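You operate a simulated robot arm through the tools that you are given. There is no shell and no other tool. Be economical: measure what you need, move in short steps, check, and stop when the job is done.

The job below is to be done with a simulated two-armed robot. You get a single attempt, and the scene is never put back.

Task
Put the 8 steel block from the top of the steel bench on the red sachet and the 4 steel block on top of the blue label roll. Take the cap off the white bottle and lay it down on the top of the low table. Take the label from the top of the green table and leave it on the top of the red table. The order is free. Set down upright: steel block.

The check looks at the end state, three seconds after you hand in, the way a careful person would. Anything else that was tipped, shoved, dropped, spilled or broken makes it a failure. A push-on lid holds only when it is set on centred and level and pressed home; a screw cap is set on level and turned clockwise until tight.

Robot
Two 6-joint arms with two-finger grippers on one trunk, on a base that drives. Base frame: it is fixed to the floor where the robot stands at the start and does not move with it; the origin is under the middle of the robot, x ahead of it, y to its left, z up; the surface under the hand at the start is at about z = 850. Readings come in mm, rad, newtons and seconds.
The left shoulder is at the start at [70, 176, 1215], the right one opposite. With the tool pointing down near the work surface each hand reaches from about 460 to 800 mm from the robot's upright axis, wherever it stands, measured 20 degrees to its own side. Places, roughly: label [-1500, 1500, 750]; top of the red table [-1900, 2900, 800]; white bottle [-750, 3500, 500]. Payload 2.45 kg a hand.
The TCP of each hand is the grasp point between the finger pads, 26 mm short of the fingertips. In the tool frame z runs along the fingers and y along their closing line. Largest opening 96 mm; the body of the gripper starts 69 mm behind the TCP.
Orientation is told as [roll, pitch, yaw] about the base's x, y, z axes, in that order, counted from this pose: with the fingers straight down and closing along the base's y, the tool's x points along the base's -x, its y along +y and its z along -z.

Tools
- The arms move only by the tool arm_command. It takes "left_plan", "right_plan" or both (then of equal length, played together; a hand with none holds still); each is a list of rows, each a list of 7 numbers: the turn, a rotation vector about the tool's x, y, z in rad, then the shift along the tool's x, y, z in cm, then the closure, from 0 (fully open) to 1 (shut). In form: [[rx, ry, rz, dx, dy, dz, hand], ...]. A call has 1 to 8 rows; each row shifts and turns the commanded pose from where the row before left it, along the tool's axes as they then stand. Rows are played at 5 a second. More than 50 mm and 0.15 rad between two rows, or a gripper value outside its range, and nothing of the call is played. A pose out of reach is approached as far as the arm can. The call stops where the force on the tool passes 40 N (or 10 N more than at its start, if that is more) or the arm is blocked; 0.2 s more then pass. Each finger halts on what it meets, pressing with about 25 N; the grip force reading is that of the motor and also rises with nothing between the fingers. The clock runs only during rows and for 0.2 s after the last one: add rows that do not move to give the fingers time. It gives the time, the measured TCP pose, the force on the tool (base axes), the opening and the grip force at its end, in the units of the frame above (readings bear some noise), with the torque about the TCP (base axes, N m) and any sound that the robot's microphone picked up.
- Cameras (640 x 400 px; columns grow to the right, rows downward): "scene" is now at [128.8, -6.7, 1525.5]; the picture's right is [-0.08, -1.00, 0.00], its down [-0.73, 0.06, -0.68] and it looks along [0.68, -0.06, -0.73] (base axes); focal length 292 px, centre (320, 200). "left" rides on the left gripper at [82, -3, -98] in its tool frame; the picture's right is [0.04, 1.00, 0.00], its down [-0.73, 0.03, -0.68] and it looks along [-0.68, 0.03, 0.73] (tool axes); focal length 256 px, centre (320, 200). "right" rides on the right gripper at [82, 3, -98] in its tool frame; the picture's right is [-0.04, 1.00, 0.00], its down [-0.73, -0.03, -0.68] and it looks along [-0.68, -0.03, 0.73] (tool axes); focal length 256 px, centre (320, 200). There is no depth. A picture from a camera that has moved, and an enlarged one, comes with that camera's place and axes in the base frame and with its lens. The place of the scene camera against the robot may be out by one fixed shift of up to 12 mm in any direction.
- capture(camera): a new picture of that camera. It takes no simulated time.
- raise_lower(by): slides the trunk up (or, below 0, down) by that many mm; the arms and the scene camera ride with it, the base frame stays. It gives what a move gives, with no picture.
- roll_base(legs): drives the robot by 1 to 6 legs, each [ahead, left, turn to the left] in mm, mm and rad, along the robot's own axes; the way and the turn of a leg run together, so that a leg with both is an arc; at most 1500 mm and 3.142 rad a leg. The arms and the cameras ride along, it lands a little off, and it stops where it bumps. It gives what a move gives.
- turn_head(pan, tilt): turns the head with the scene camera to pan (to the left, within 1.501 rad either way) and tilt (down, from -0.506 to 1.204), counted from straight ahead of the robot. It gives what a move gives.
- close_up(camera, box): a new picture of the part [left, top, right, bottom] of that camera's present view, enlarged. It takes no simulated time.
- sign_off(): hands the job in; it is judged then, once.

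Go step by step. Nothing tells you exact positions but the pictures and the camera data: compare them with the known pose of the tool, close in by small moves and look again before you grip or let go. The budget is 165 turns and 130 pictures, counting those below and the enlarged ones. Unless the task says otherwise, let go and move clear before handing in.

The tools are called after "Emit:" as a command line: name --argument value ..., lists and objects as JSON in quotes. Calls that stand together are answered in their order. arm_command: Moves the arms, as the interface text tells. Its arguments: {"type":"object","properties":{"left_plan":{"type":"array","items":{"type":"array","items":{"type":"number"}}},"right_plan":{"type":"array","items":{"type":"array","items":{"type":"number"}}}},"required":[]} The other tools are called the same way: raise_lower (by) slides the trunk up or down; roll_base (legs) drives the base; turn_head (pan, tilt) turns the head that bears the scene camera; capture (camera) takes a picture; close_up (camera, box) takes an enlarged picture of a part of a camera's view; sign_off () hands the job in.

At the start:

```text
clock: 0.0
left_eef_pos: [434.7, 250.6, 1111.5]
left_ee_rot: [-0.001, 0.0, -0.001]
left_wrist_force: [-0.4, 0.2, -0.2]
left_torque: [0.0, 0.01, -0.01]
left_finger_gap: 95.9
left_gripper_force: 0.0
right_eef_pos: [621.0, -170.5, 1100.0]
right_ee_rot: [0.001, -0.002, 0.002]
right_wrist_force: [0.1, -0.3, -0.7]
right_torque: [0.02, 0.02, -0.02]
right_finger_gap: 96.0
right_gripper_force: 0.1
trunk travel left (down, up): [-700.0, 140.0]
robot x, y, heading: [-0.3, -1.3, 0.004]
head pan, tilt: [-0.082, 0.817]
```

scene: 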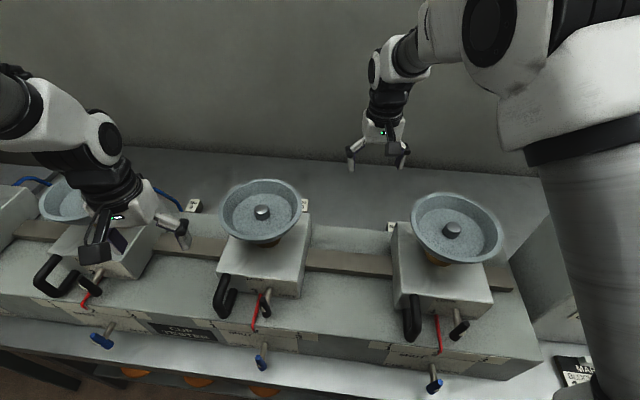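
right: 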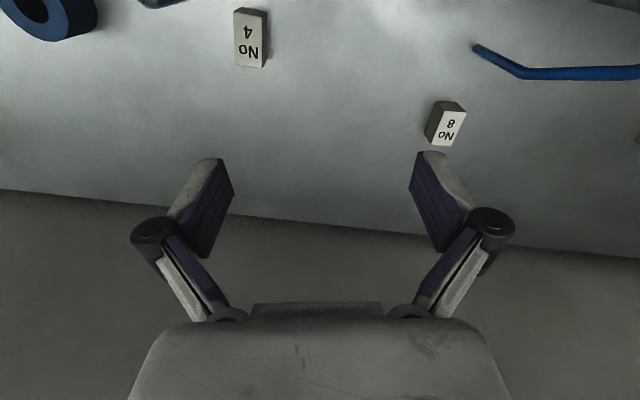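
left: 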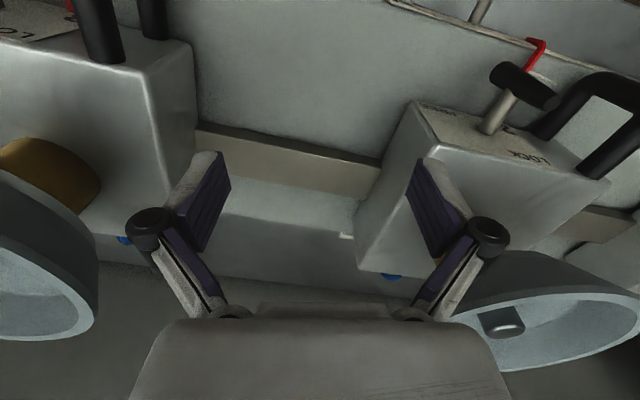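

The bench in front has cup testers on it, with blocks No 4 and No 8 behind them. I'll look around for the red sachet and the blue label roll.

Emit:
turn_head --pan -0.6 --tilt 0.75

Emit:
capture --camera "scene"

Emit:
turn_head --pan 0.6 --tilt 0.75

Emit:
capture --camera "scene"

```text
clock: 0.9
left_eef_pos: [436.8, 250.2, 1111.2]
left_ee_rot: [0.001, 0.0, -0.001]
left_wrist_force: [0.3, 1.0, -0.3]
left_torque: [0.03, -0.02, -0.02]
left_finger_gap: 96.3
left_gripper_force: 0.0
right_eef_pos: [622.4, -170.3, 1100.3]
right_ee_rot: [0.0, 0.001, 0.001]
right_wrist_force: [0.1, 0.0, 0.0]
right_torque: [0.03, 0.03, -0.03]
right_finger_gap: 95.9
right_gripper_force: 0.0
trunk travel left (down, up): [-700.0, 140.0]
robot x, y, heading: [-0.0, -0.3, -0.003]
head pan, tilt: [-0.6, 0.75]
```

```text
126 pictures are left
camera scene: at [117.6, -46.9, 1530.9], right [-0.56, -0.83, 0.0], down [-0.56, 0.38, -0.73], along [0.6, -0.41, -0.68], focal length 292 px, centre (320, 200)
```

scene: 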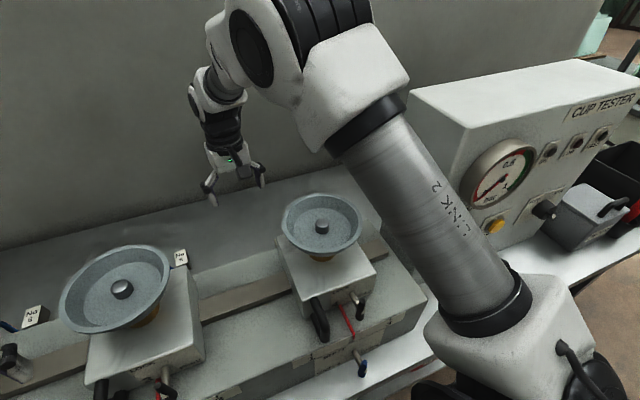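

```text
clock: 2.4
left_eef_pos: [435.3, 249.7, 1112.0]
left_ee_rot: [0.0, 0.0, 0.001]
left_wrist_force: [0.1, -0.2, -0.5]
left_torque: [-0.03, 0.0, -0.01]
left_finger_gap: 96.1
left_gripper_force: 0.1
right_eef_pos: [620.8, -169.2, 1098.0]
right_ee_rot: [-0.001, 0.0, 0.0]
right_wrist_force: [-0.8, 0.9, -0.1]
right_torque: [-0.02, 0.0, 0.02]
right_finger_gap: 95.8
right_gripper_force: 0.0
trunk travel left (down, up): [-700.0, 140.0]
robot x, y, heading: [0.4, 2.2, -0.003]
head pan, tilt: [0.6, 0.75]
```

```text
125 pictures are left
camera scene: at [117.6, 46.6, 1530.9], right [0.56, -0.83, 0.0], down [-0.56, -0.38, -0.73], along [0.6, 0.41, -0.68], focal length 292 px, centre (320, 200)
```

scene: 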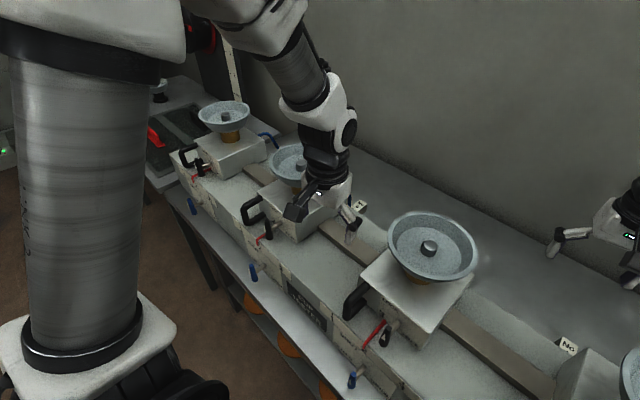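

I see a third block to the left but no sachet yet. I'll zoom in on the left area and pan the head further both ways.

Emit:
close_up --camera "scene" --box '[140, 70, 400, 260]'

Emit:
raise_lower --by 140

Emit:
turn_head --pan 0.0 --tilt 0.85

Emit:
capture --camera "scene"

Emit:
capture --camera "right"

Emit:
capture --camera "left"

```text
2.11 times, centred on (270, 165) of scene
camera zoom: at [117.6, 46.6, 1530.9], right [0.56, -0.83, 0.0], down [-0.56, -0.38, -0.73], along [0.6, 0.41, -0.68], focal length 615 px, centre (425, 274)
```

zoom: 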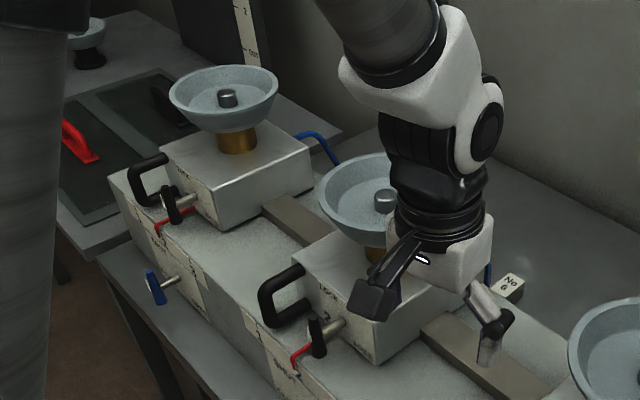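

```text
clock: 4.0
left_eef_pos: [434.3, 250.0, 1250.4]
left_ee_rot: [0.001, 0.001, 0.0]
left_wrist_force: [-0.6, 0.9, -0.3]
left_torque: [-0.02, 0.04, 0.02]
left_finger_gap: 95.9
left_gripper_force: 0.0
right_eef_pos: [620.6, -171.1, 1240.0]
right_ee_rot: [0.001, 0.0, 0.001]
right_wrist_force: [-0.3, -0.3, -1.0]
right_torque: [0.03, 0.0, 0.03]
right_finger_gap: 96.1
right_gripper_force: 0.0
trunk travel left (down, up): [-840.0, 0.0]
robot x, y, heading: [1.0, -1.7, 0.003]
head pan, tilt: [0.6, 0.75]
```

```text
clock: 5.0
left_eef_pos: [434.6, 249.9, 1251.5]
left_ee_rot: [0.001, 0.0, 0.0]
left_wrist_force: [-0.1, -1.0, -0.3]
left_torque: [0.01, -0.02, 0.0]
left_finger_gap: 96.0
left_gripper_force: 0.0
right_eef_pos: [621.1, -170.4, 1238.9]
right_ee_rot: [0.002, 0.001, 0.002]
right_wrist_force: [-0.7, 0.3, -0.4]
right_torque: [0.04, 0.01, 0.0]
right_finger_gap: 96.1
right_gripper_force: 0.0
trunk travel left (down, up): [-840.0, 0.0]
robot x, y, heading: [-0.1, -1.7, -0.001]
head pan, tilt: [0.0, 0.85]
```

```text
123 pictures are left
camera scene: at [127.3, -0.1, 1662.9], right [0.0, -1.0, 0.0], down [-0.75, 0.0, -0.66], along [0.66, 0.0, -0.75], focal length 292 px, centre (320, 200)
```

scene: 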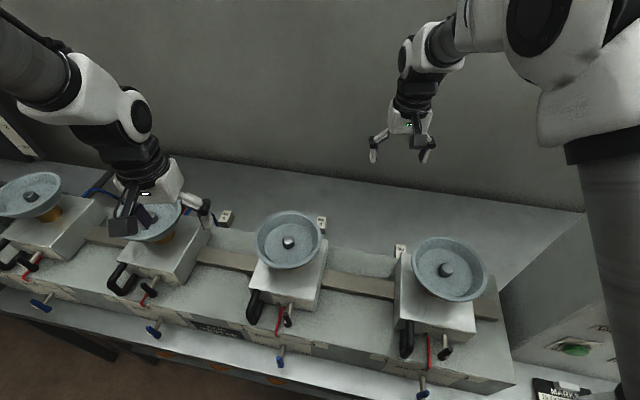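

```text
122 pictures are left
camera right: at [539.6, -167.0, 1339.0], right [0.04, 1.0, 0.0], down [0.73, -0.03, 0.68], along [0.68, -0.03, -0.73], focal length 256 px, centre (320, 200)
```

right: 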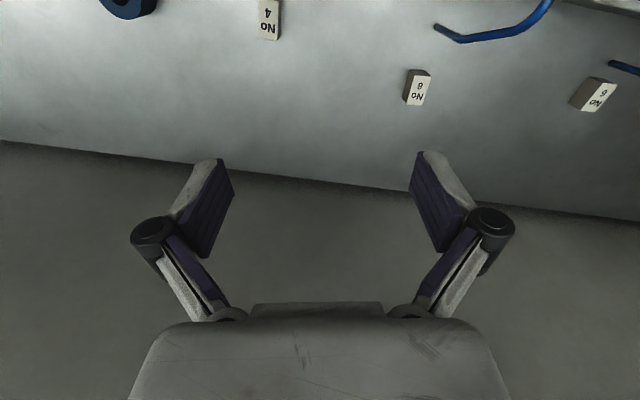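

```text
121 pictures are left
camera left: at [352.7, 247.3, 1347.4], right [-0.04, 1.0, 0.0], down [0.73, 0.03, 0.68], along [0.68, 0.03, -0.73], focal length 256 px, centre (320, 200)
```

left: 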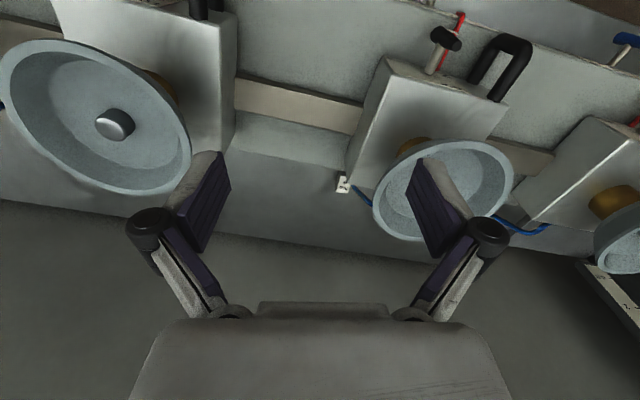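

Block 4 is near (600,-250), and the other two numbers need a closer look. I'll zoom in, then shift the right hand back and to the right to see the roll.

Emit:
close_up --camera "right" --box '[380, 30, 640, 130]'

Emit:
arm_command --right_plan '[[0, 0, 0, 4.5, -2, 0, 0], [0, 0, 0, 4.5, -2, 0, 0], [0, 0, 0, 4, -4, 0, 0], [0, 0, 0, 0, -4.5, 0, 0], [0, 0, 0, 0, -4, 0, 0], [0, 0, 0, 0, 0, 0, 0]]'

Emit:
capture --camera "right"

```text
2.46 times, centred on (510, 80) of right
camera zoom: at [539.6, -167.0, 1339.0], right [0.04, 1.0, 0.0], down [0.73, -0.03, 0.68], along [0.68, -0.03, -0.73], focal length 630 px, centre (-148, 495)
```

zoom: 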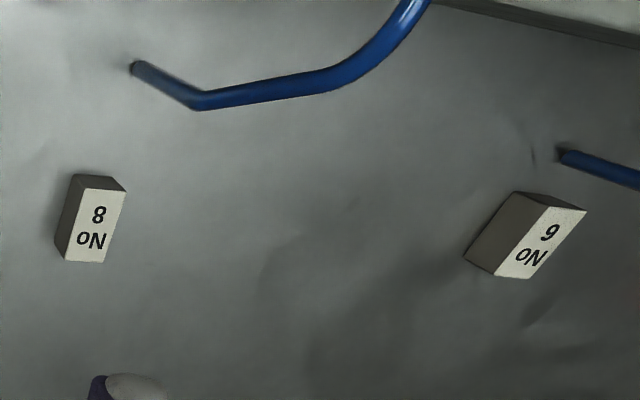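

```text
refused: row 3 steps farther than a row can; nothing moved
```

```text
119 pictures are left
camera right: at [539.6, -167.0, 1339.0], right [0.04, 1.0, 0.0], down [0.73, -0.03, 0.68], along [0.68, -0.03, -0.73], focal length 256 px, centre (320, 200)
```

right: 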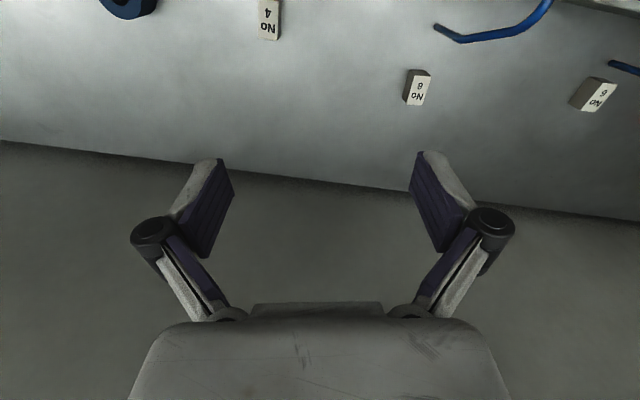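

Middle block is 8, left one is 6. I'll resend the hand move in smaller steps.

Emit:
arm_command --right_plan '[[0, 0, 0, 4.5, -2, 0, 0], [0, 0, 0, 4.5, -2, 0, 0], [0, 0, 0, 3.5, -3, 0, 0], [0, 0, 0, 0, -4.5, 0, 0], [0, 0, 0, 0, -4, 0, 0], [0, 0, 0, 0, 0, 0, 0]]'

Emit:
capture --camera "right"

Emit:
close_up --camera "scene" --box '[200, 180, 440, 330]'

```text
clock: 6.4
left_eef_pos: [434.0, 252.4, 1251.6]
left_ee_rot: [-0.003, -0.001, 0.001]
left_wrist_force: [0.1, 0.1, 0.2]
left_torque: [-0.02, 0.0, -0.01]
left_finger_gap: 95.9
left_gripper_force: 0.0
right_eef_pos: [495.3, -326.0, 1241.4]
right_ee_rot: [0.0, -0.001, 0.0]
right_wrist_force: [0.0, -0.4, -0.7]
right_torque: [-0.01, -0.01, 0.0]
right_finger_gap: 96.0
right_gripper_force: 0.0
trunk travel left (down, up): [-840.0, 0.0]
robot x, y, heading: [-0.5, 2.9, -0.0]
head pan, tilt: [0.0, 0.85]
```

```text
118 pictures are left
camera right: at [413.0, -322.1, 1340.8], right [0.04, 1.0, 0.0], down [0.73, -0.03, 0.68], along [0.68, -0.03, -0.73], focal length 256 px, centre (320, 200)
```

right: 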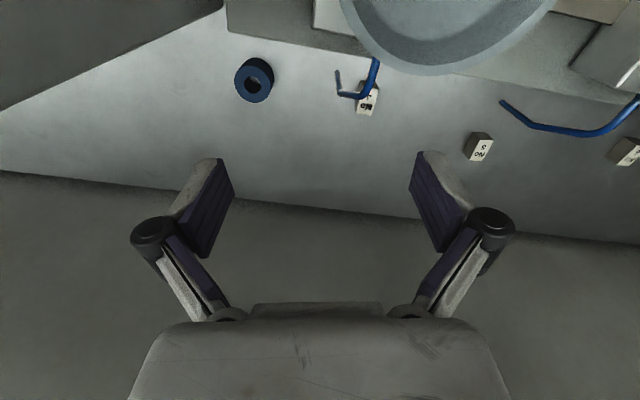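

```text
2.67 times, centred on (320, 255) of scene
camera zoom: at [126.9, 2.0, 1662.9], right [0.0, -1.0, 0.0], down [-0.75, 0.0, -0.66], along [0.66, 0.0, -0.75], focal length 780 px, centre (320, 53)
```

zoom: 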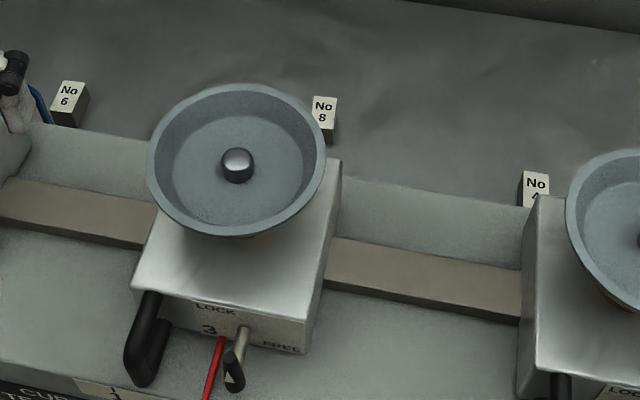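

The blue roll is to the right of block 4. I'll zoom on it and the blocks.

Emit:
close_up --camera "right" --box '[210, 40, 400, 150]'

Emit:
close_up --camera "right" --box '[440, 80, 640, 190]'

Emit:
turn_head --pan -1.2 --tilt 0.7

Emit:
capture --camera "scene"

Emit:
turn_head --pan 1.2 --tilt 0.7

Emit:
capture --camera "scene"

```text
3.37 times, centred on (305, 95) of right
camera zoom: at [413.0, -322.1, 1340.8], right [0.04, 1.0, 0.0], down [0.73, -0.03, 0.68], along [0.68, -0.03, -0.73], focal length 862 px, centre (370, 554)
```

zoom: 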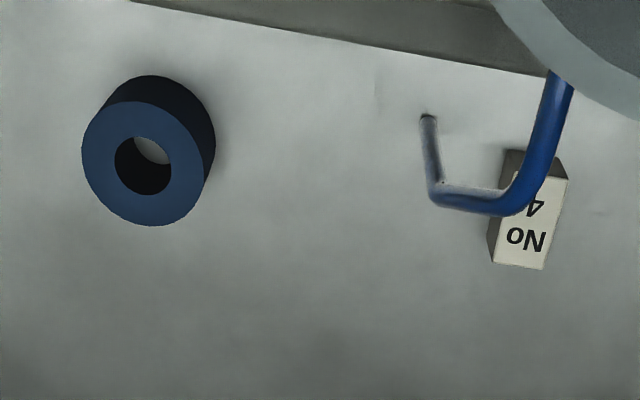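

```text
3.20 times, centred on (540, 135) of right
camera zoom: at [413.0, -322.1, 1340.8], right [0.04, 1.0, 0.0], down [0.73, -0.03, 0.68], along [0.68, -0.03, -0.73], focal length 819 px, centre (-384, 408)
```

zoom: 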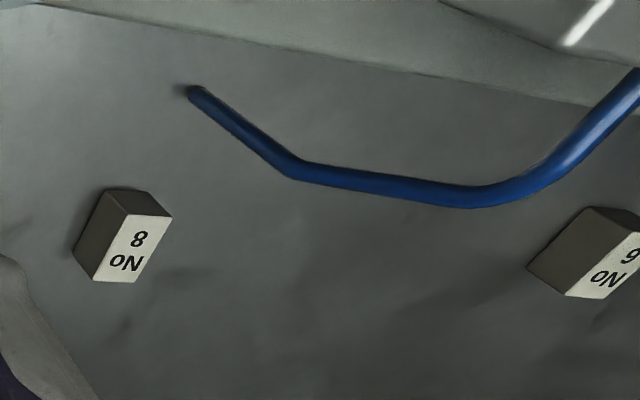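

```text
clock: 7.8
left_eef_pos: [435.2, 249.7, 1250.8]
left_ee_rot: [0.001, 0.001, 0.0]
left_wrist_force: [-0.4, -1.1, -0.1]
left_torque: [-0.02, 0.0, 0.0]
left_finger_gap: 96.3
left_gripper_force: 0.0
right_eef_pos: [493.3, -326.7, 1240.1]
right_ee_rot: [0.0, 0.001, 0.0]
right_wrist_force: [-0.6, -0.7, 0.8]
right_torque: [-0.01, 0.01, 0.01]
right_finger_gap: 96.0
right_gripper_force: 0.1
trunk travel left (down, up): [-840.0, 0.0]
robot x, y, heading: [3.7, -1.4, 0.003]
head pan, tilt: [-1.201, 0.7]
```

```text
114 pictures are left
camera scene: at [80.0, -79.0, 1675.1], right [-0.93, -0.36, 0.0], down [-0.23, 0.6, -0.76], along [0.28, -0.71, -0.64], focal length 292 px, centre (320, 200)
```

scene: 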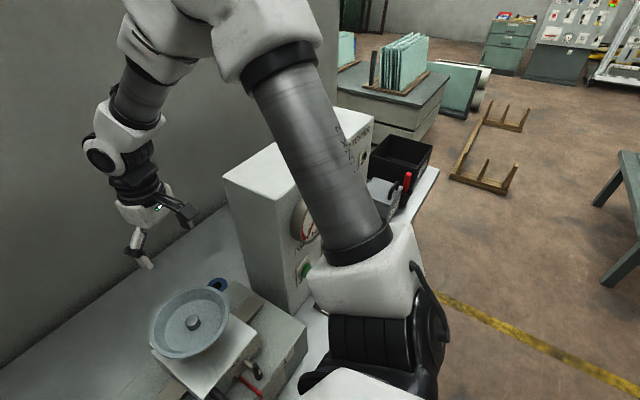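

```text
clock: 10.0
left_eef_pos: [434.8, 249.4, 1250.9]
left_ee_rot: [-0.001, -0.001, 0.001]
left_wrist_force: [-0.6, -0.3, 0.0]
left_torque: [0.01, -0.01, 0.0]
left_finger_gap: 96.1
left_gripper_force: 0.1
right_eef_pos: [495.4, -326.6, 1240.4]
right_ee_rot: [0.001, 0.001, 0.001]
right_wrist_force: [0.3, 0.5, -0.5]
right_torque: [-0.01, -0.04, -0.01]
right_finger_gap: 95.9
right_gripper_force: 0.0
trunk travel left (down, up): [-840.0, 0.0]
robot x, y, heading: [0.3, -1.3, -0.003]
head pan, tilt: [1.201, 0.7]
```

```text
113 pictures are left
camera scene: at [79.9, 78.9, 1675.1], right [0.93, -0.36, 0.0], down [-0.23, -0.6, -0.76], along [0.28, 0.71, -0.64], focal length 292 px, centre (320, 200)
```

scene: 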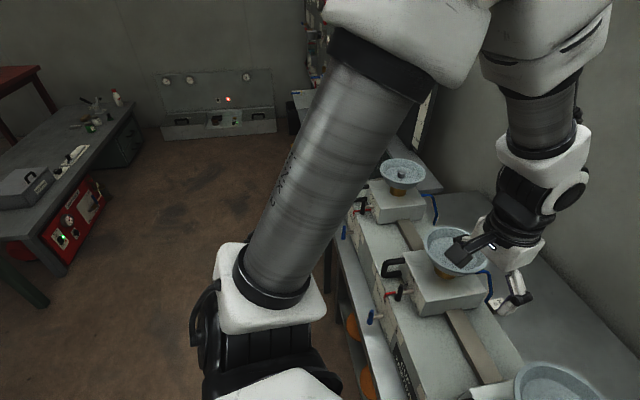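

The roll lies flat near (570,-450) and block 8 is near (707,-5), but the sachet is still missing. I'll move the left hand forward to look at the left part of the bench.

Emit:
arm_command --left_plan '[[0, 0, 0, -4, 2.5, 0, 0], [0, 0, 0, -4, 2.5, 0, 0], [0, 0, 0, -4, 2.5, 0, 0], [0, 0, 0, 0, 4, 0, 0], [0, 0, 0, 0, 3, 0, 0], [0, 0, 0, 0, 0, 0, 0]]'

Emit:
capture --camera "left"

Emit:
turn_head --pan 0.5 --tilt 0.6

Emit:
capture --camera "scene"

```text
clock: 11.4
left_eef_pos: [556.4, 394.6, 1251.8]
left_ee_rot: [0.001, -0.001, -0.001]
left_wrist_force: [-0.1, -1.2, -0.6]
left_torque: [0.01, 0.06, 0.0]
left_finger_gap: 96.0
left_gripper_force: 0.0
right_eef_pos: [495.4, -328.2, 1239.3]
right_ee_rot: [0.001, -0.001, 0.0]
right_wrist_force: [0.5, -0.4, -0.8]
right_torque: [0.01, 0.01, 0.03]
right_finger_gap: 96.1
right_gripper_force: 0.0
trunk travel left (down, up): [-840.0, 0.0]
robot x, y, heading: [0.2, 0.1, 0.001]
head pan, tilt: [1.201, 0.7]
```

```text
112 pictures are left
camera left: at [474.3, 392.2, 1349.1], right [-0.04, 1.0, 0.0], down [0.73, 0.03, 0.68], along [0.68, 0.03, -0.73], focal length 256 px, centre (320, 200)
```

left: 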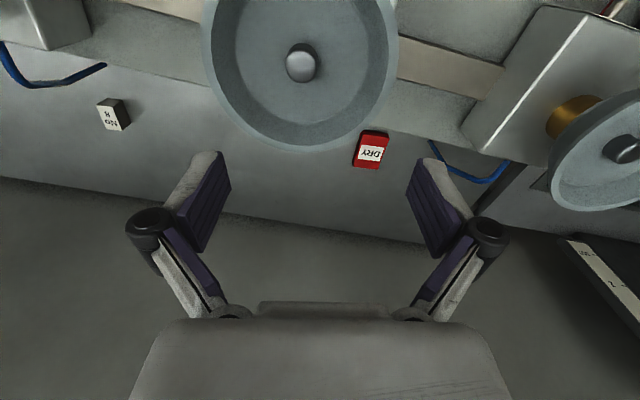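

```text
clock: 12.5
left_eef_pos: [556.2, 397.1, 1252.1]
left_ee_rot: [0.0, 0.001, -0.001]
left_wrist_force: [-0.6, 0.6, 0.4]
left_torque: [0.03, -0.02, -0.02]
left_finger_gap: 96.3
left_gripper_force: 0.1
right_eef_pos: [495.4, -324.4, 1240.0]
right_ee_rot: [-0.002, 0.001, -0.001]
right_wrist_force: [0.0, 1.5, 0.7]
right_torque: [-0.03, 0.01, -0.01]
right_finger_gap: 95.9
right_gripper_force: 0.0
trunk travel left (down, up): [-840.0, 0.0]
robot x, y, heading: [-1.2, 1.7, -0.003]
head pan, tilt: [0.499, 0.6]
```

```text
111 pictures are left
camera scene: at [126.6, 42.8, 1683.7], right [0.48, -0.88, 0.0], down [-0.5, -0.27, -0.82], along [0.72, 0.4, -0.57], focal length 292 px, centre (320, 200)
```

scene: 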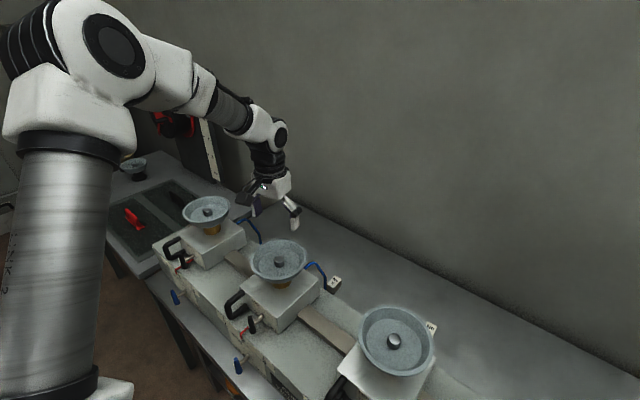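

The red "DRY" sachet is near (775,515), behind the leftmost tester but one. I'll look straight down to see how much room the base has in front of it.

Emit:
turn_head --pan 0.0 --tilt 1.2

Emit:
capture --camera "scene"

```text
clock: 13.5
left_eef_pos: [555.6, 396.8, 1252.9]
left_ee_rot: [0.001, 0.0, 0.002]
left_wrist_force: [0.7, -1.1, -0.3]
left_torque: [0.02, -0.03, 0.03]
left_finger_gap: 96.0
left_gripper_force: 0.1
right_eef_pos: [495.2, -326.9, 1239.5]
right_ee_rot: [-0.001, 0.001, -0.001]
right_wrist_force: [-0.4, 0.2, -0.4]
right_torque: [-0.01, -0.02, 0.03]
right_finger_gap: 96.0
right_gripper_force: 0.2
trunk travel left (down, up): [-840.0, 0.0]
robot x, y, heading: [4.8, 4.5, -0.007]
head pan, tilt: [0.0, 1.201]
```

```text
110 pictures are left
camera scene: at [105.1, -0.2, 1639.2], right [0.0, -1.0, 0.0], down [-0.93, 0.0, -0.36], along [0.36, 0.0, -0.93], focal length 292 px, centre (320, 200)
```

scene: 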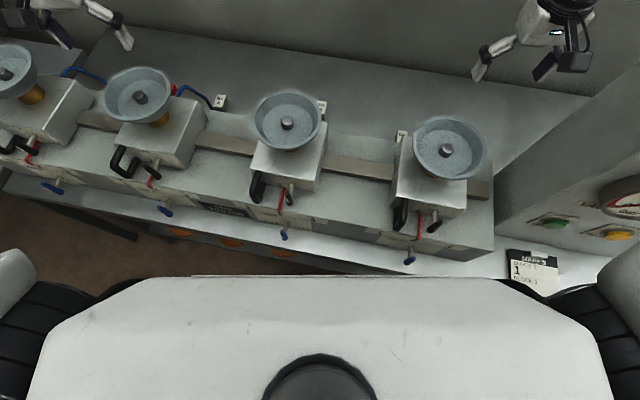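

The bench is yawed about 11° and recedes to the left, so there is room to drive forward there. Now the left hand goes over block 8 at height.

Emit:
arm_command --left_plan '[[0, 0, 0, -1.5, -4.5, 0, 0], [0, 0, 0, -1.5, -4.5, 0, 0], [0, 0, 0, -1.5, -4.5, 0, 0], [0, 0, 0, -1.5, -4.5, 0, 0], [0, 0, 0, -1.5, -4.5, 0, 0], [0, 0, 0, -1.5, -4.5, 0, 0], [0, 0, 0, -1, -4.5, 0, 0], [0, 0, 0, 0, -4.5, 0, 0]]'

Emit:
raise_lower --by -110

Emit:
capture --camera "left"

```text
clock: 15.3
left_eef_pos: [655.5, 39.3, 1252.2]
left_ee_rot: [-0.007, -0.002, 0.011]
left_wrist_force: [-0.4, -0.8, -0.4]
left_torque: [0.06, 0.01, -0.02]
left_finger_gap: 95.8
left_gripper_force: 0.2
right_eef_pos: [496.2, -329.5, 1240.7]
right_ee_rot: [0.002, -0.001, -0.001]
right_wrist_force: [0.0, -0.8, 0.0]
right_torque: [0.04, -0.02, -0.01]
right_finger_gap: 95.8
right_gripper_force: 0.1
trunk travel left (down, up): [-840.0, 0.0]
robot x, y, heading: [-1.5, -1.1, 0.0]
head pan, tilt: [0.0, 1.201]
```

```text
clock: 16.7
left_eef_pos: [654.8, 42.7, 1140.4]
left_ee_rot: [-0.007, 0.002, 0.01]
left_wrist_force: [0.7, 0.1, 0.7]
left_torque: [0.03, 0.0, 0.02]
left_finger_gap: 95.8
left_gripper_force: 0.1
right_eef_pos: [494.9, -328.0, 1131.9]
right_ee_rot: [-0.001, -0.001, -0.001]
right_wrist_force: [0.2, 0.1, 0.2]
right_torque: [0.03, -0.02, -0.03]
right_finger_gap: 95.9
right_gripper_force: 0.1
trunk travel left (down, up): [-730.0, 110.0]
robot x, y, heading: [-2.0, 1.6, 0.003]
head pan, tilt: [0.0, 1.201]
```

```text
109 pictures are left
camera left: at [573.2, 39.6, 1237.4], right [-0.05, 1.0, -0.01], down [0.73, 0.04, 0.68], along [0.68, 0.03, -0.73], focal length 256 px, centre (320, 200)
```

left: 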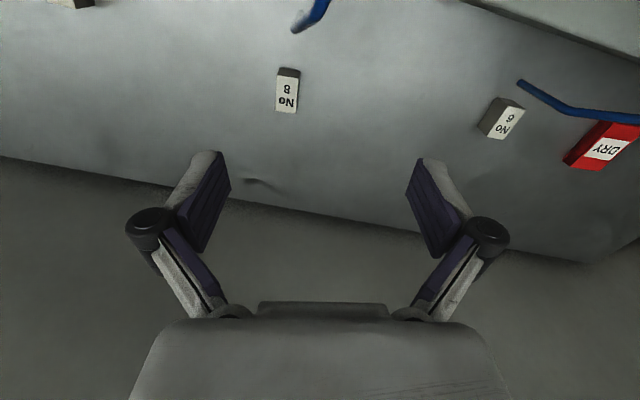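

Block 8 is near (708,0). A zoom will give its angle before I go down.

Emit:
close_up --camera "left" --box '[240, 50, 340, 130]'

```text
5.00 times, centred on (290, 90) of left
camera zoom: at [573.2, 39.6, 1237.4], right [-0.05, 1.0, -0.01], down [0.73, 0.04, 0.68], along [0.68, 0.03, -0.73], focal length 1280 px, centre (470, 750)
```

zoom: 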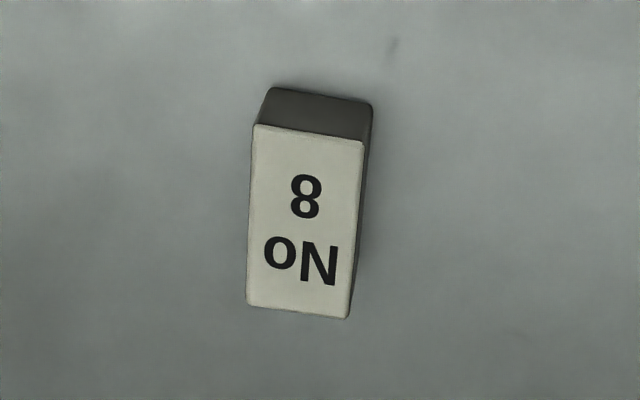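

Block 8 is about 28×48×34 mm, centred near (709,-1), yaw about -0.1. I'll align above it and go partway down.

Emit:
arm_command --left_plan '[[0, 0, 0, -2.7, -2.1, 0, 0], [0, 0, 0, -2.7, -2.1, 0, 0], [0, 0, 0.11, 0, 0, 3, 0], [0, 0, 0, 0, 0, 4.5, 0], [0, 0, 0, 0, 0, 4.5, 0], [0, 0, 0, 0, 0, 3, 0], [0, 0, 0, 0, 0, 0, 0], [0, 0, 0, 0, 0, 0, 0]]'

Emit:
capture --camera "left"

```text
clock: 18.5
left_eef_pos: [705.4, -2.6, 989.3]
left_ee_rot: [0.001, 0.0, -0.108]
left_wrist_force: [0.5, 0.3, 0.3]
left_torque: [0.03, 0.04, 0.0]
left_finger_gap: 95.9
left_gripper_force: 0.2
left hand out of reach, approached as far as the arm can: row 2
right_eef_pos: [495.5, -328.1, 1130.3]
right_ee_rot: [0.0, 0.0, -0.001]
right_wrist_force: [0.4, 0.7, 0.5]
right_torque: [0.0, 0.0, 0.0]
right_finger_gap: 95.9
right_gripper_force: 0.1
trunk travel left (down, up): [-730.0, 110.0]
robot x, y, heading: [-2.5, -0.1, -0.002]
head pan, tilt: [0.0, 1.201]
```

```text
107 pictures are left
camera left: at [623.0, 4.0, 1085.7], right [0.07, 1.0, 0.0], down [0.73, -0.05, 0.68], along [0.68, -0.05, -0.73], focal length 256 px, centre (320, 200)
```

left: 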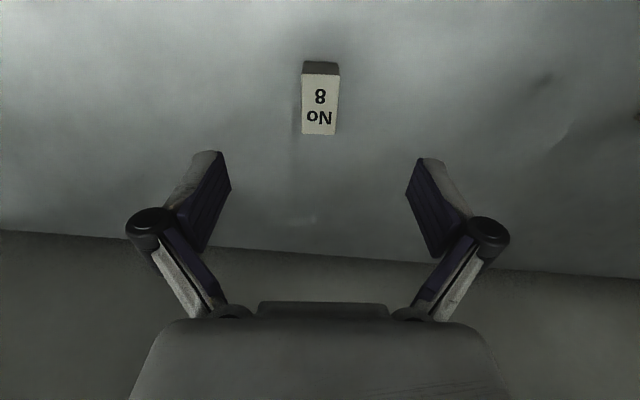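

The hand is aligned over block 8, so I go down to z≈879 and grip.

Emit:
arm_command --left_plan '[[0, 0, 0, 0, 0, 4, 0], [0, 0, 0, 0, 0, 4, 0], [0, 0, 0, -0.1, 0, 2, 0], [0, 0, 0, 0, 0, 1, 0], [0, 0, 0, 0, 0, 0, 0], [0, 0, 0, 0, 0, 0, 0]]'

Emit:
capture --camera "left"

```text
clock: 20.1
left_eef_pos: [713.8, 2.8, 927.6]
left_ee_rot: [0.007, -0.076, -0.11]
left_wrist_force: [0.3, 1.3, -0.3]
left_torque: [-0.02, 0.03, 0.0]
left_finger_gap: 95.9
left_gripper_force: 0.0
left hand out of reach, approached as far as the arm can: row 2, 4
right_eef_pos: [488.0, -329.8, 1132.4]
right_ee_rot: [0.003, -0.008, 0.0]
right_wrist_force: [0.0, -0.7, -0.2]
right_torque: [-0.02, 0.03, 0.01]
right_finger_gap: 95.8
right_gripper_force: 0.1
trunk travel left (down, up): [-730.0, 110.0]
robot x, y, heading: [-2.8, -4.2, 0.002]
head pan, tilt: [0.0, 1.201]
stopped in row 6 (left hand): the arm was blocked; the commanded pose is now the measured one
```

```text
106 pictures are left
camera left: at [624.7, 9.6, 1017.4], right [0.07, 1.0, 0.0], down [0.68, -0.05, 0.73], along [0.73, -0.05, -0.68], focal length 256 px, centre (320, 200)
```

left: 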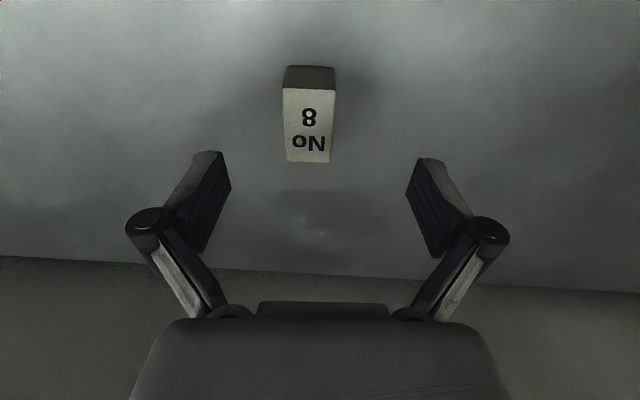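

The arm reports blocked with a slight tilt, possibly the forearm on a tester bowl. I'll check with the scene camera before anything else.

Emit:
turn_head --pan 0.1 --tilt 0.8

Emit:
capture --camera "scene"

```text
clock: 21.0
left_eef_pos: [712.7, 2.8, 926.7]
left_ee_rot: [0.006, -0.07, -0.11]
left_wrist_force: [1.2, 0.0, -0.2]
left_torque: [-0.01, -0.02, 0.03]
left_finger_gap: 96.0
left_gripper_force: 0.1
right_eef_pos: [488.7, -330.5, 1133.0]
right_ee_rot: [0.003, -0.007, 0.0]
right_wrist_force: [-1.1, 0.2, 0.2]
right_torque: [0.01, -0.01, 0.02]
right_finger_gap: 96.1
right_gripper_force: 0.0
trunk travel left (down, up): [-730.0, 110.0]
robot x, y, heading: [1.3, -1.5, -0.002]
head pan, tilt: [0.099, 0.799]
```

```text
105 pictures are left
camera scene: at [119.3, 4.0, 1558.0], right [0.1, -1.0, 0.0], down [-0.71, -0.07, -0.7], along [0.7, 0.07, -0.71], focal length 292 px, centre (320, 200)
```

scene: 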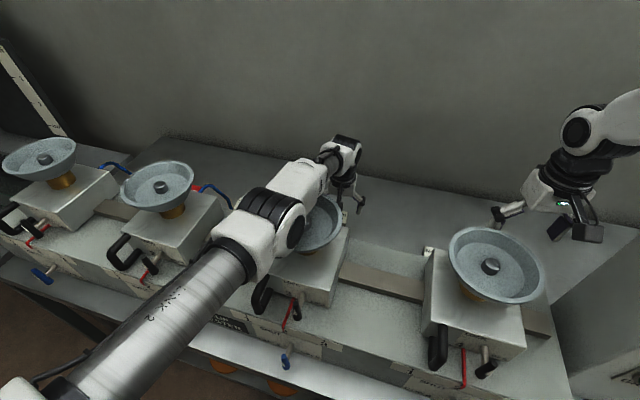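

The left forearm is resting against the tester 3 bowl. I'll lift the whole trunk off it, then check the bowl.

Emit:
raise_lower --by 110

Emit:
capture --camera "scene"

```text
clock: 22.4
left_eef_pos: [713.5, 5.1, 1022.7]
left_ee_rot: [0.003, -0.053, -0.11]
left_wrist_force: [0.7, -0.4, 0.0]
left_torque: [0.0, 0.04, 0.01]
left_finger_gap: 96.2
left_gripper_force: 0.1
right_eef_pos: [494.8, -326.6, 1240.6]
right_ee_rot: [-0.001, 0.0, 0.0]
right_wrist_force: [0.1, -0.6, 0.4]
right_torque: [-0.02, 0.01, 0.02]
right_finger_gap: 96.1
right_gripper_force: 0.0
trunk travel left (down, up): [-840.0, 0.0]
robot x, y, heading: [-0.5, 1.2, 0.001]
head pan, tilt: [0.099, 0.799]
```

```text
104 pictures are left
camera scene: at [128.8, 7.3, 1666.9], right [0.1, -1.0, 0.0], down [-0.71, -0.07, -0.7], along [0.69, 0.07, -0.72], focal length 292 px, centre (320, 200)
```

scene: 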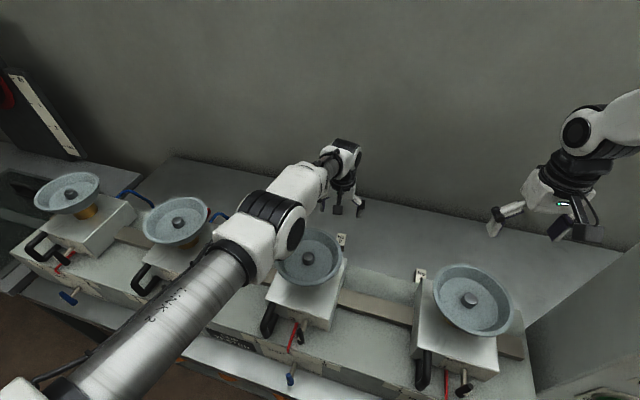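

The bowl looks unmoved. I'll bring the left hand up and back to its start place.

Emit:
arm_command --left_plan '[[0, 0, 0, 1, 0, -4.5, 0], [0, 0, 0, 1, 0, -4.5, 0], [0, 0, 0, 1, 0, -4.5, 0], [0, 0.05, 0, 1, 0, -4.5, 0], [0, 0, -0.11, 0, 0, -4.5, 0], [0, 0, 0, 3.4, 3.4, 0, 0], [0, 0, 0, 3.4, 3.4, 0, 0], [0, 0, 0, 3.4, 3.4, 0, 0]]'

Emit:
arm_command --left_plan '[[0, 0, 0, 3.4, 3.4, 0, 0], [0, 0, 0, 3.4, 3.4, 0, 0], [0, 0, 0, 3.4, 3.4, 0, 0], [0, 0, 0, 3.4, 3.4, 0, 0], [0, 0, 0, 0, 2, 0, 0], [0, 0, 0, 0, 0, 0, 0]]'

Emit:
turn_head --pan 0.0 --tilt 0.9

Emit:
capture --camera "scene"

```text
clock: 24.2
left_eef_pos: [560.7, 122.6, 1231.4]
left_ee_rot: [-0.028, 0.035, 0.025]
left_wrist_force: [0.1, 1.4, -1.6]
left_torque: [-0.18, -0.09, -0.01]
left_finger_gap: 95.7
left_gripper_force: 0.0
left hand out of reach, approached as far as the arm can: row 3
right_eef_pos: [495.1, -326.9, 1241.1]
right_ee_rot: [-0.002, 0.0, 0.001]
right_wrist_force: [-0.6, -0.3, -1.0]
right_torque: [0.05, -0.03, -0.02]
right_finger_gap: 95.8
right_gripper_force: 0.1
trunk travel left (down, up): [-840.0, 0.0]
robot x, y, heading: [-0.1, -1.2, -0.001]
head pan, tilt: [0.099, 0.799]
```

```text
clock: 25.6
left_eef_pos: [428.7, 269.6, 1245.5]
left_ee_rot: [0.003, -0.001, -0.001]
left_wrist_force: [0.0, -0.1, -0.5]
left_torque: [-0.01, 0.04, -0.03]
left_finger_gap: 96.0
left_gripper_force: 0.0
right_eef_pos: [497.2, -327.1, 1240.2]
right_ee_rot: [-0.001, 0.001, 0.001]
right_wrist_force: [0.4, -0.7, 0.5]
right_torque: [0.02, -0.01, -0.01]
right_finger_gap: 95.9
right_gripper_force: 0.1
trunk travel left (down, up): [-840.0, 0.0]
robot x, y, heading: [2.2, -1.1, -0.001]
head pan, tilt: [0.099, 0.799]
```

```text
clock: 26.3
left_eef_pos: [426.7, 269.8, 1245.1]
left_ee_rot: [0.004, -0.002, 0.001]
left_wrist_force: [-0.9, 0.1, -0.3]
left_torque: [0.02, 0.02, 0.02]
left_finger_gap: 95.9
left_gripper_force: 0.0
right_eef_pos: [495.8, -325.8, 1241.4]
right_ee_rot: [0.002, 0.0, 0.001]
right_wrist_force: [-0.1, 0.2, 1.1]
right_torque: [0.01, 0.01, -0.02]
right_finger_gap: 96.0
right_gripper_force: 0.1
trunk travel left (down, up): [-840.0, 0.0]
robot x, y, heading: [0.8, 1.7, 0.004]
head pan, tilt: [0.0, 0.901]
```

```text
103 pictures are left
camera scene: at [125.2, -0.9, 1659.0], right [0.0, -1.0, 0.0], down [-0.78, 0.0, -0.62], along [0.62, 0.0, -0.78], focal length 292 px, centre (320, 200)
```

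scene: 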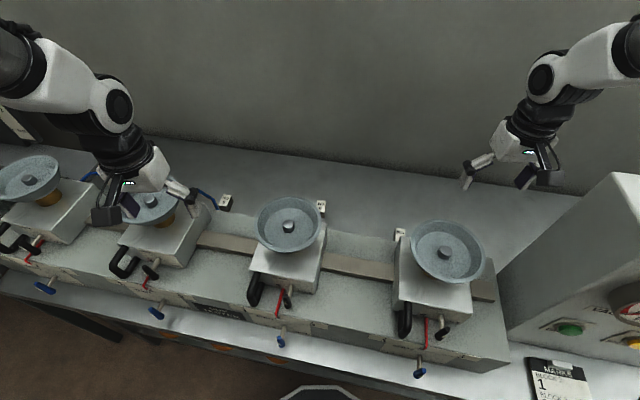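

Everything is still in place. For block 4 I'll turn the right hand by 180° so its camera faces the wall, away from the tester's tube; first I move over block 4 at height and take a look.

Emit:
arm_command --right_plan '[[0, 0, 0, -3.5, 2.6, 0, 0], [0, 0, 0, -3.5, 2.6, 0, 0], [0, 0, 0, -3.5, 2.5, 0, 0], [0, 0, 0, 0, 0, 4, 0], [0, 0, 0, 0, 0, 4, 0], [0, 0, 0, 0, 0, 0, 0]]'

Emit:
capture --camera "right"

```text
clock: 27.7
left_eef_pos: [426.7, 270.5, 1245.6]
left_ee_rot: [0.004, -0.002, 0.003]
left_wrist_force: [0.0, 0.6, -0.8]
left_torque: [0.0, -0.02, 0.02]
left_finger_gap: 95.8
left_gripper_force: 0.1
right_eef_pos: [601.3, -250.4, 1160.2]
right_ee_rot: [0.0, 0.001, -0.001]
right_wrist_force: [-0.4, -0.6, -0.2]
right_torque: [0.0, 0.01, 0.04]
right_finger_gap: 95.9
right_gripper_force: 0.2
trunk travel left (down, up): [-840.0, 0.0]
robot x, y, heading: [2.1, -0.7, 0.003]
head pan, tilt: [0.0, 0.901]
```

```text
102 pictures are left
camera right: at [518.8, -246.4, 1260.5], right [0.04, 1.0, 0.0], down [0.73, -0.03, 0.68], along [0.68, -0.03, -0.73], focal length 256 px, centre (320, 200)
```

right: 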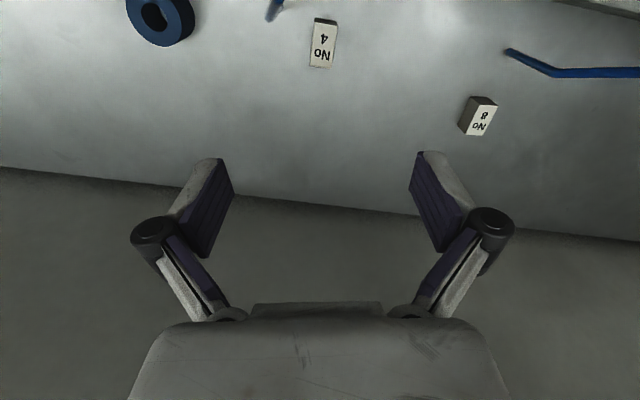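

Block 4 is near (598,-245), and the tube's farthest point is about (560,-299,945), clear of the block. I'll zoom for the block angle.

Emit:
close_up --camera "right" --box '[260, 0, 380, 75]'

Emit:
close_up --camera "right" --box '[100, 0, 220, 75]'

Emit:
close_up --camera "scene" --box '[380, 200, 540, 300]'

```text
5.33 times, centred on (320, 38) of right
camera zoom: at [518.8, -246.4, 1260.5], right [0.04, 1.0, 0.0], down [0.73, -0.03, 0.68], along [0.68, -0.03, -0.73], focal length 1365 px, centre (320, 1067)
```

zoom: 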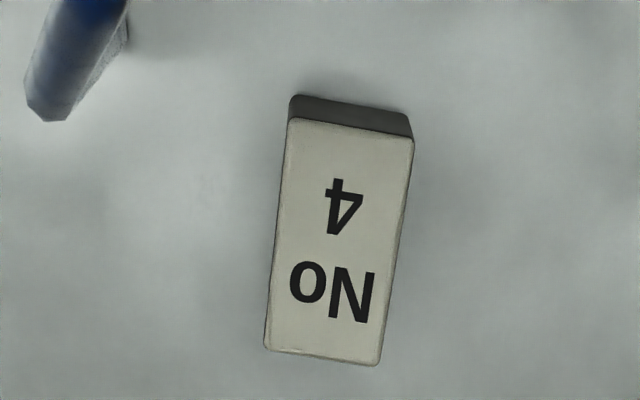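

```text
5.33 times, centred on (160, 38) of right
camera zoom: at [518.8, -246.4, 1260.5], right [0.04, 1.0, 0.0], down [0.73, -0.03, 0.68], along [0.68, -0.03, -0.73], focal length 1365 px, centre (1173, 1067)
```

zoom: 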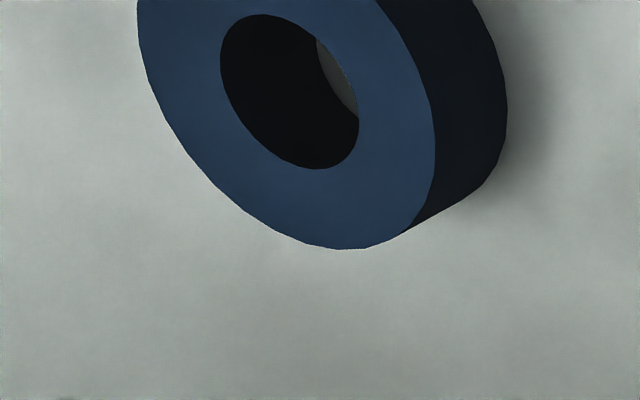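

```text
4.00 times, centred on (460, 250) of scene
camera zoom: at [124.4, 0.3, 1659.0], right [0.0, -1.0, 0.0], down [-0.78, 0.0, -0.62], along [0.62, 0.0, -0.78], focal length 1169 px, centre (-240, 0)
```

zoom: 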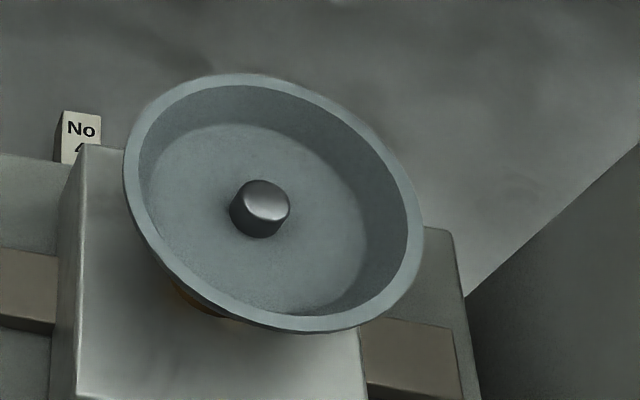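

Block 4 is centred near (599,-246.5), yaw about -0.18. I'll yaw the hand, tilt it 0.3 so that the camera clears the tester, and go down to about z=1000.

Emit:
arm_command --right_plan '[[0, 0, 0.13, 0.2, 0.4, 0, 0], [0, 0, 0.05, 0, 0, 0, 0], [0, 0.15, 0, 0, 0, 0, 0], [0, 0.15, 0, 0, 0, 0, 0], [0, 0, 0, -1.18, 0, 3.82, 0], [0, 0, 0, -1.18, 0, 3.82, 0], [0, 0, 0, -1.18, 0, 3.82, 0], [0, 0, 0, 0, 0, 0, 0]]'

Emit:
capture --camera "right"

Emit:
capture --camera "scene"

```text
clock: 29.5
left_eef_pos: [427.1, 268.9, 1245.0]
left_ee_rot: [0.004, -0.002, 0.0]
left_wrist_force: [-0.1, 0.3, -0.6]
left_torque: [0.01, -0.04, 0.02]
left_finger_gap: 96.3
left_gripper_force: 0.0
right_eef_pos: [599.1, -245.7, 1040.7]
right_ee_rot: [0.0, 0.299, -0.179]
right_wrist_force: [-0.3, 0.1, 0.0]
right_torque: [0.0, -0.02, 0.06]
right_finger_gap: 95.9
right_gripper_force: 0.1
trunk travel left (down, up): [-840.0, 0.0]
robot x, y, heading: [0.9, 1.6, 0.004]
head pan, tilt: [0.0, 0.901]
```

```text
98 pictures are left
camera right: at [553.1, -233.5, 1159.9], right [0.22, 0.98, -0.01], down [0.88, -0.19, 0.43], along [0.42, -0.1, -0.9], focal length 256 px, centre (320, 200)
```

right: 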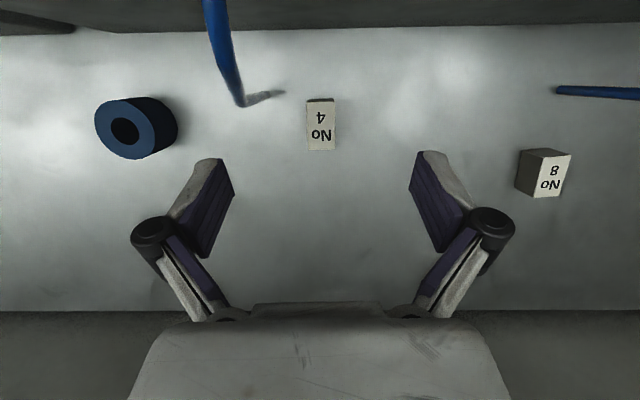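

```text
97 pictures are left
camera scene: at [124.2, 0.1, 1659.0], right [0.0, -1.0, 0.0], down [-0.78, 0.0, -0.62], along [0.62, 0.0, -0.78], focal length 292 px, centre (320, 200)
```

scene: 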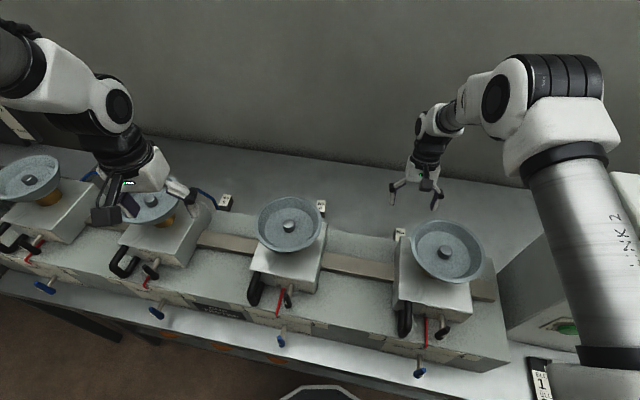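

The hand is aligned. A tube stands at about (560,-298), so I'll go down with the fingers half closed to about 58 mm.

Emit:
arm_command --right_plan '[[0, 0, 0, 0, 0, 0, 0.4], [0, 0, 0, 0, 0, 0, 0.4], [0, 0, 0, -1.18, 0, 3.82, 0.4], [0, 0, 0, -1.18, 0, 3.82, 0.4], [0, 0, 0, -1.18, 0, 3.82, 0.4], [0, 0, 0, 0, 0, 0, 0.4]]'

Emit:
capture --camera "right"

Emit:
capture --camera "scene"

```text
clock: 30.9
left_eef_pos: [427.1, 269.2, 1245.9]
left_ee_rot: [0.003, -0.002, 0.0]
left_wrist_force: [0.7, 0.0, 0.1]
left_torque: [-0.03, 0.02, 0.0]
left_finger_gap: 96.2
left_gripper_force: 0.1
right_eef_pos: [599.1, -243.0, 923.2]
right_ee_rot: [0.0, 0.3, -0.179]
right_wrist_force: [-0.4, 0.6, -0.7]
right_torque: [-0.03, 0.0, -0.02]
right_finger_gap: 57.4
right_gripper_force: 0.0
trunk travel left (down, up): [-840.0, 0.0]
robot x, y, heading: [1.5, -1.5, 0.0]
head pan, tilt: [0.0, 0.901]
```

```text
96 pictures are left
camera right: at [551.4, -231.2, 1041.1], right [0.22, 0.98, -0.01], down [0.88, -0.19, 0.43], along [0.42, -0.1, -0.9], focal length 256 px, centre (320, 200)
```

right: 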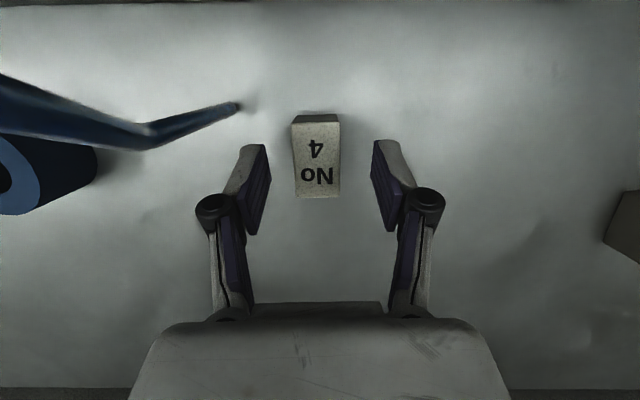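

```text
95 pictures are left
camera scene: at [124.6, 0.1, 1659.0], right [0.0, -1.0, 0.0], down [-0.78, 0.0, -0.62], along [0.62, 0.0, -0.78], focal length 292 px, centre (320, 200)
```

scene: 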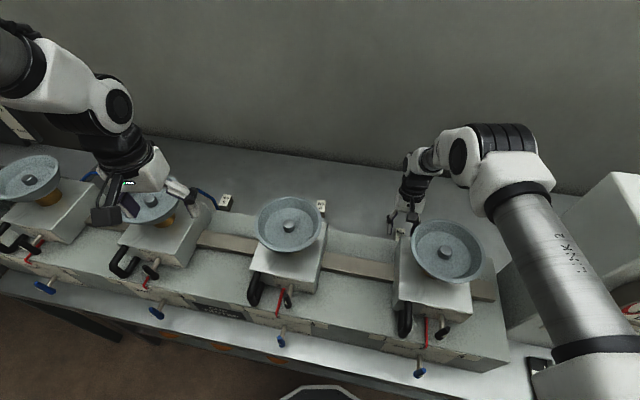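

Well lined up; the last 4 cm down, then grip.

Emit:
arm_command --right_plan '[[0, 0, 0, -0.6, 0, 1.96, 0.4], [0, 0, 0, -0.61, 0, 1.96, 0.4], [0, 0, 0, 0, 0, 0, 0.4], [0, 0, 0, 0, 0, 0, 1], [0, 0, 0, 0, 0, 0, 1], [0, 0, 0, 0, 0, 0, 1]]'

Emit:
capture --camera "right"

```text
clock: 32.3
left_eef_pos: [426.9, 271.6, 1244.8]
left_ee_rot: [0.005, -0.001, 0.0]
left_wrist_force: [0.8, -0.1, -0.1]
left_torque: [0.02, -0.03, 0.0]
left_finger_gap: 95.9
left_gripper_force: 0.1
right_eef_pos: [598.0, -243.5, 881.1]
right_ee_rot: [0.0, 0.299, -0.182]
right_wrist_force: [0.1, 0.0, 4.5]
right_torque: [-0.02, 0.02, -0.07]
right_finger_gap: 29.6
right_gripper_force: 25.0
trunk travel left (down, up): [-840.0, 0.0]
robot x, y, heading: [0.2, 0.1, -0.001]
head pan, tilt: [0.0, 0.901]
```

```text
94 pictures are left
camera right: at [550.6, -231.6, 999.5], right [0.22, 0.98, -0.01], down [0.88, -0.19, 0.43], along [0.42, -0.1, -0.9], focal length 256 px, centre (320, 200)
```

right: 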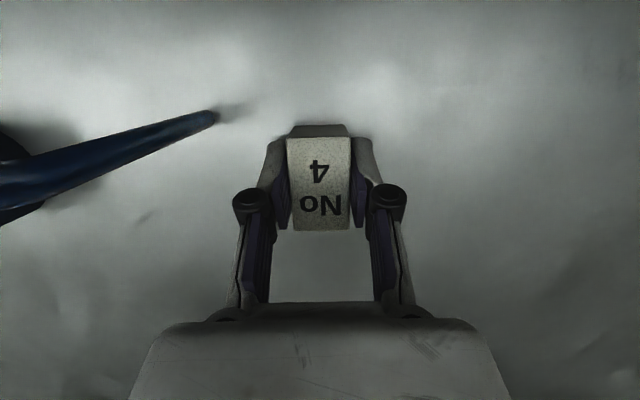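

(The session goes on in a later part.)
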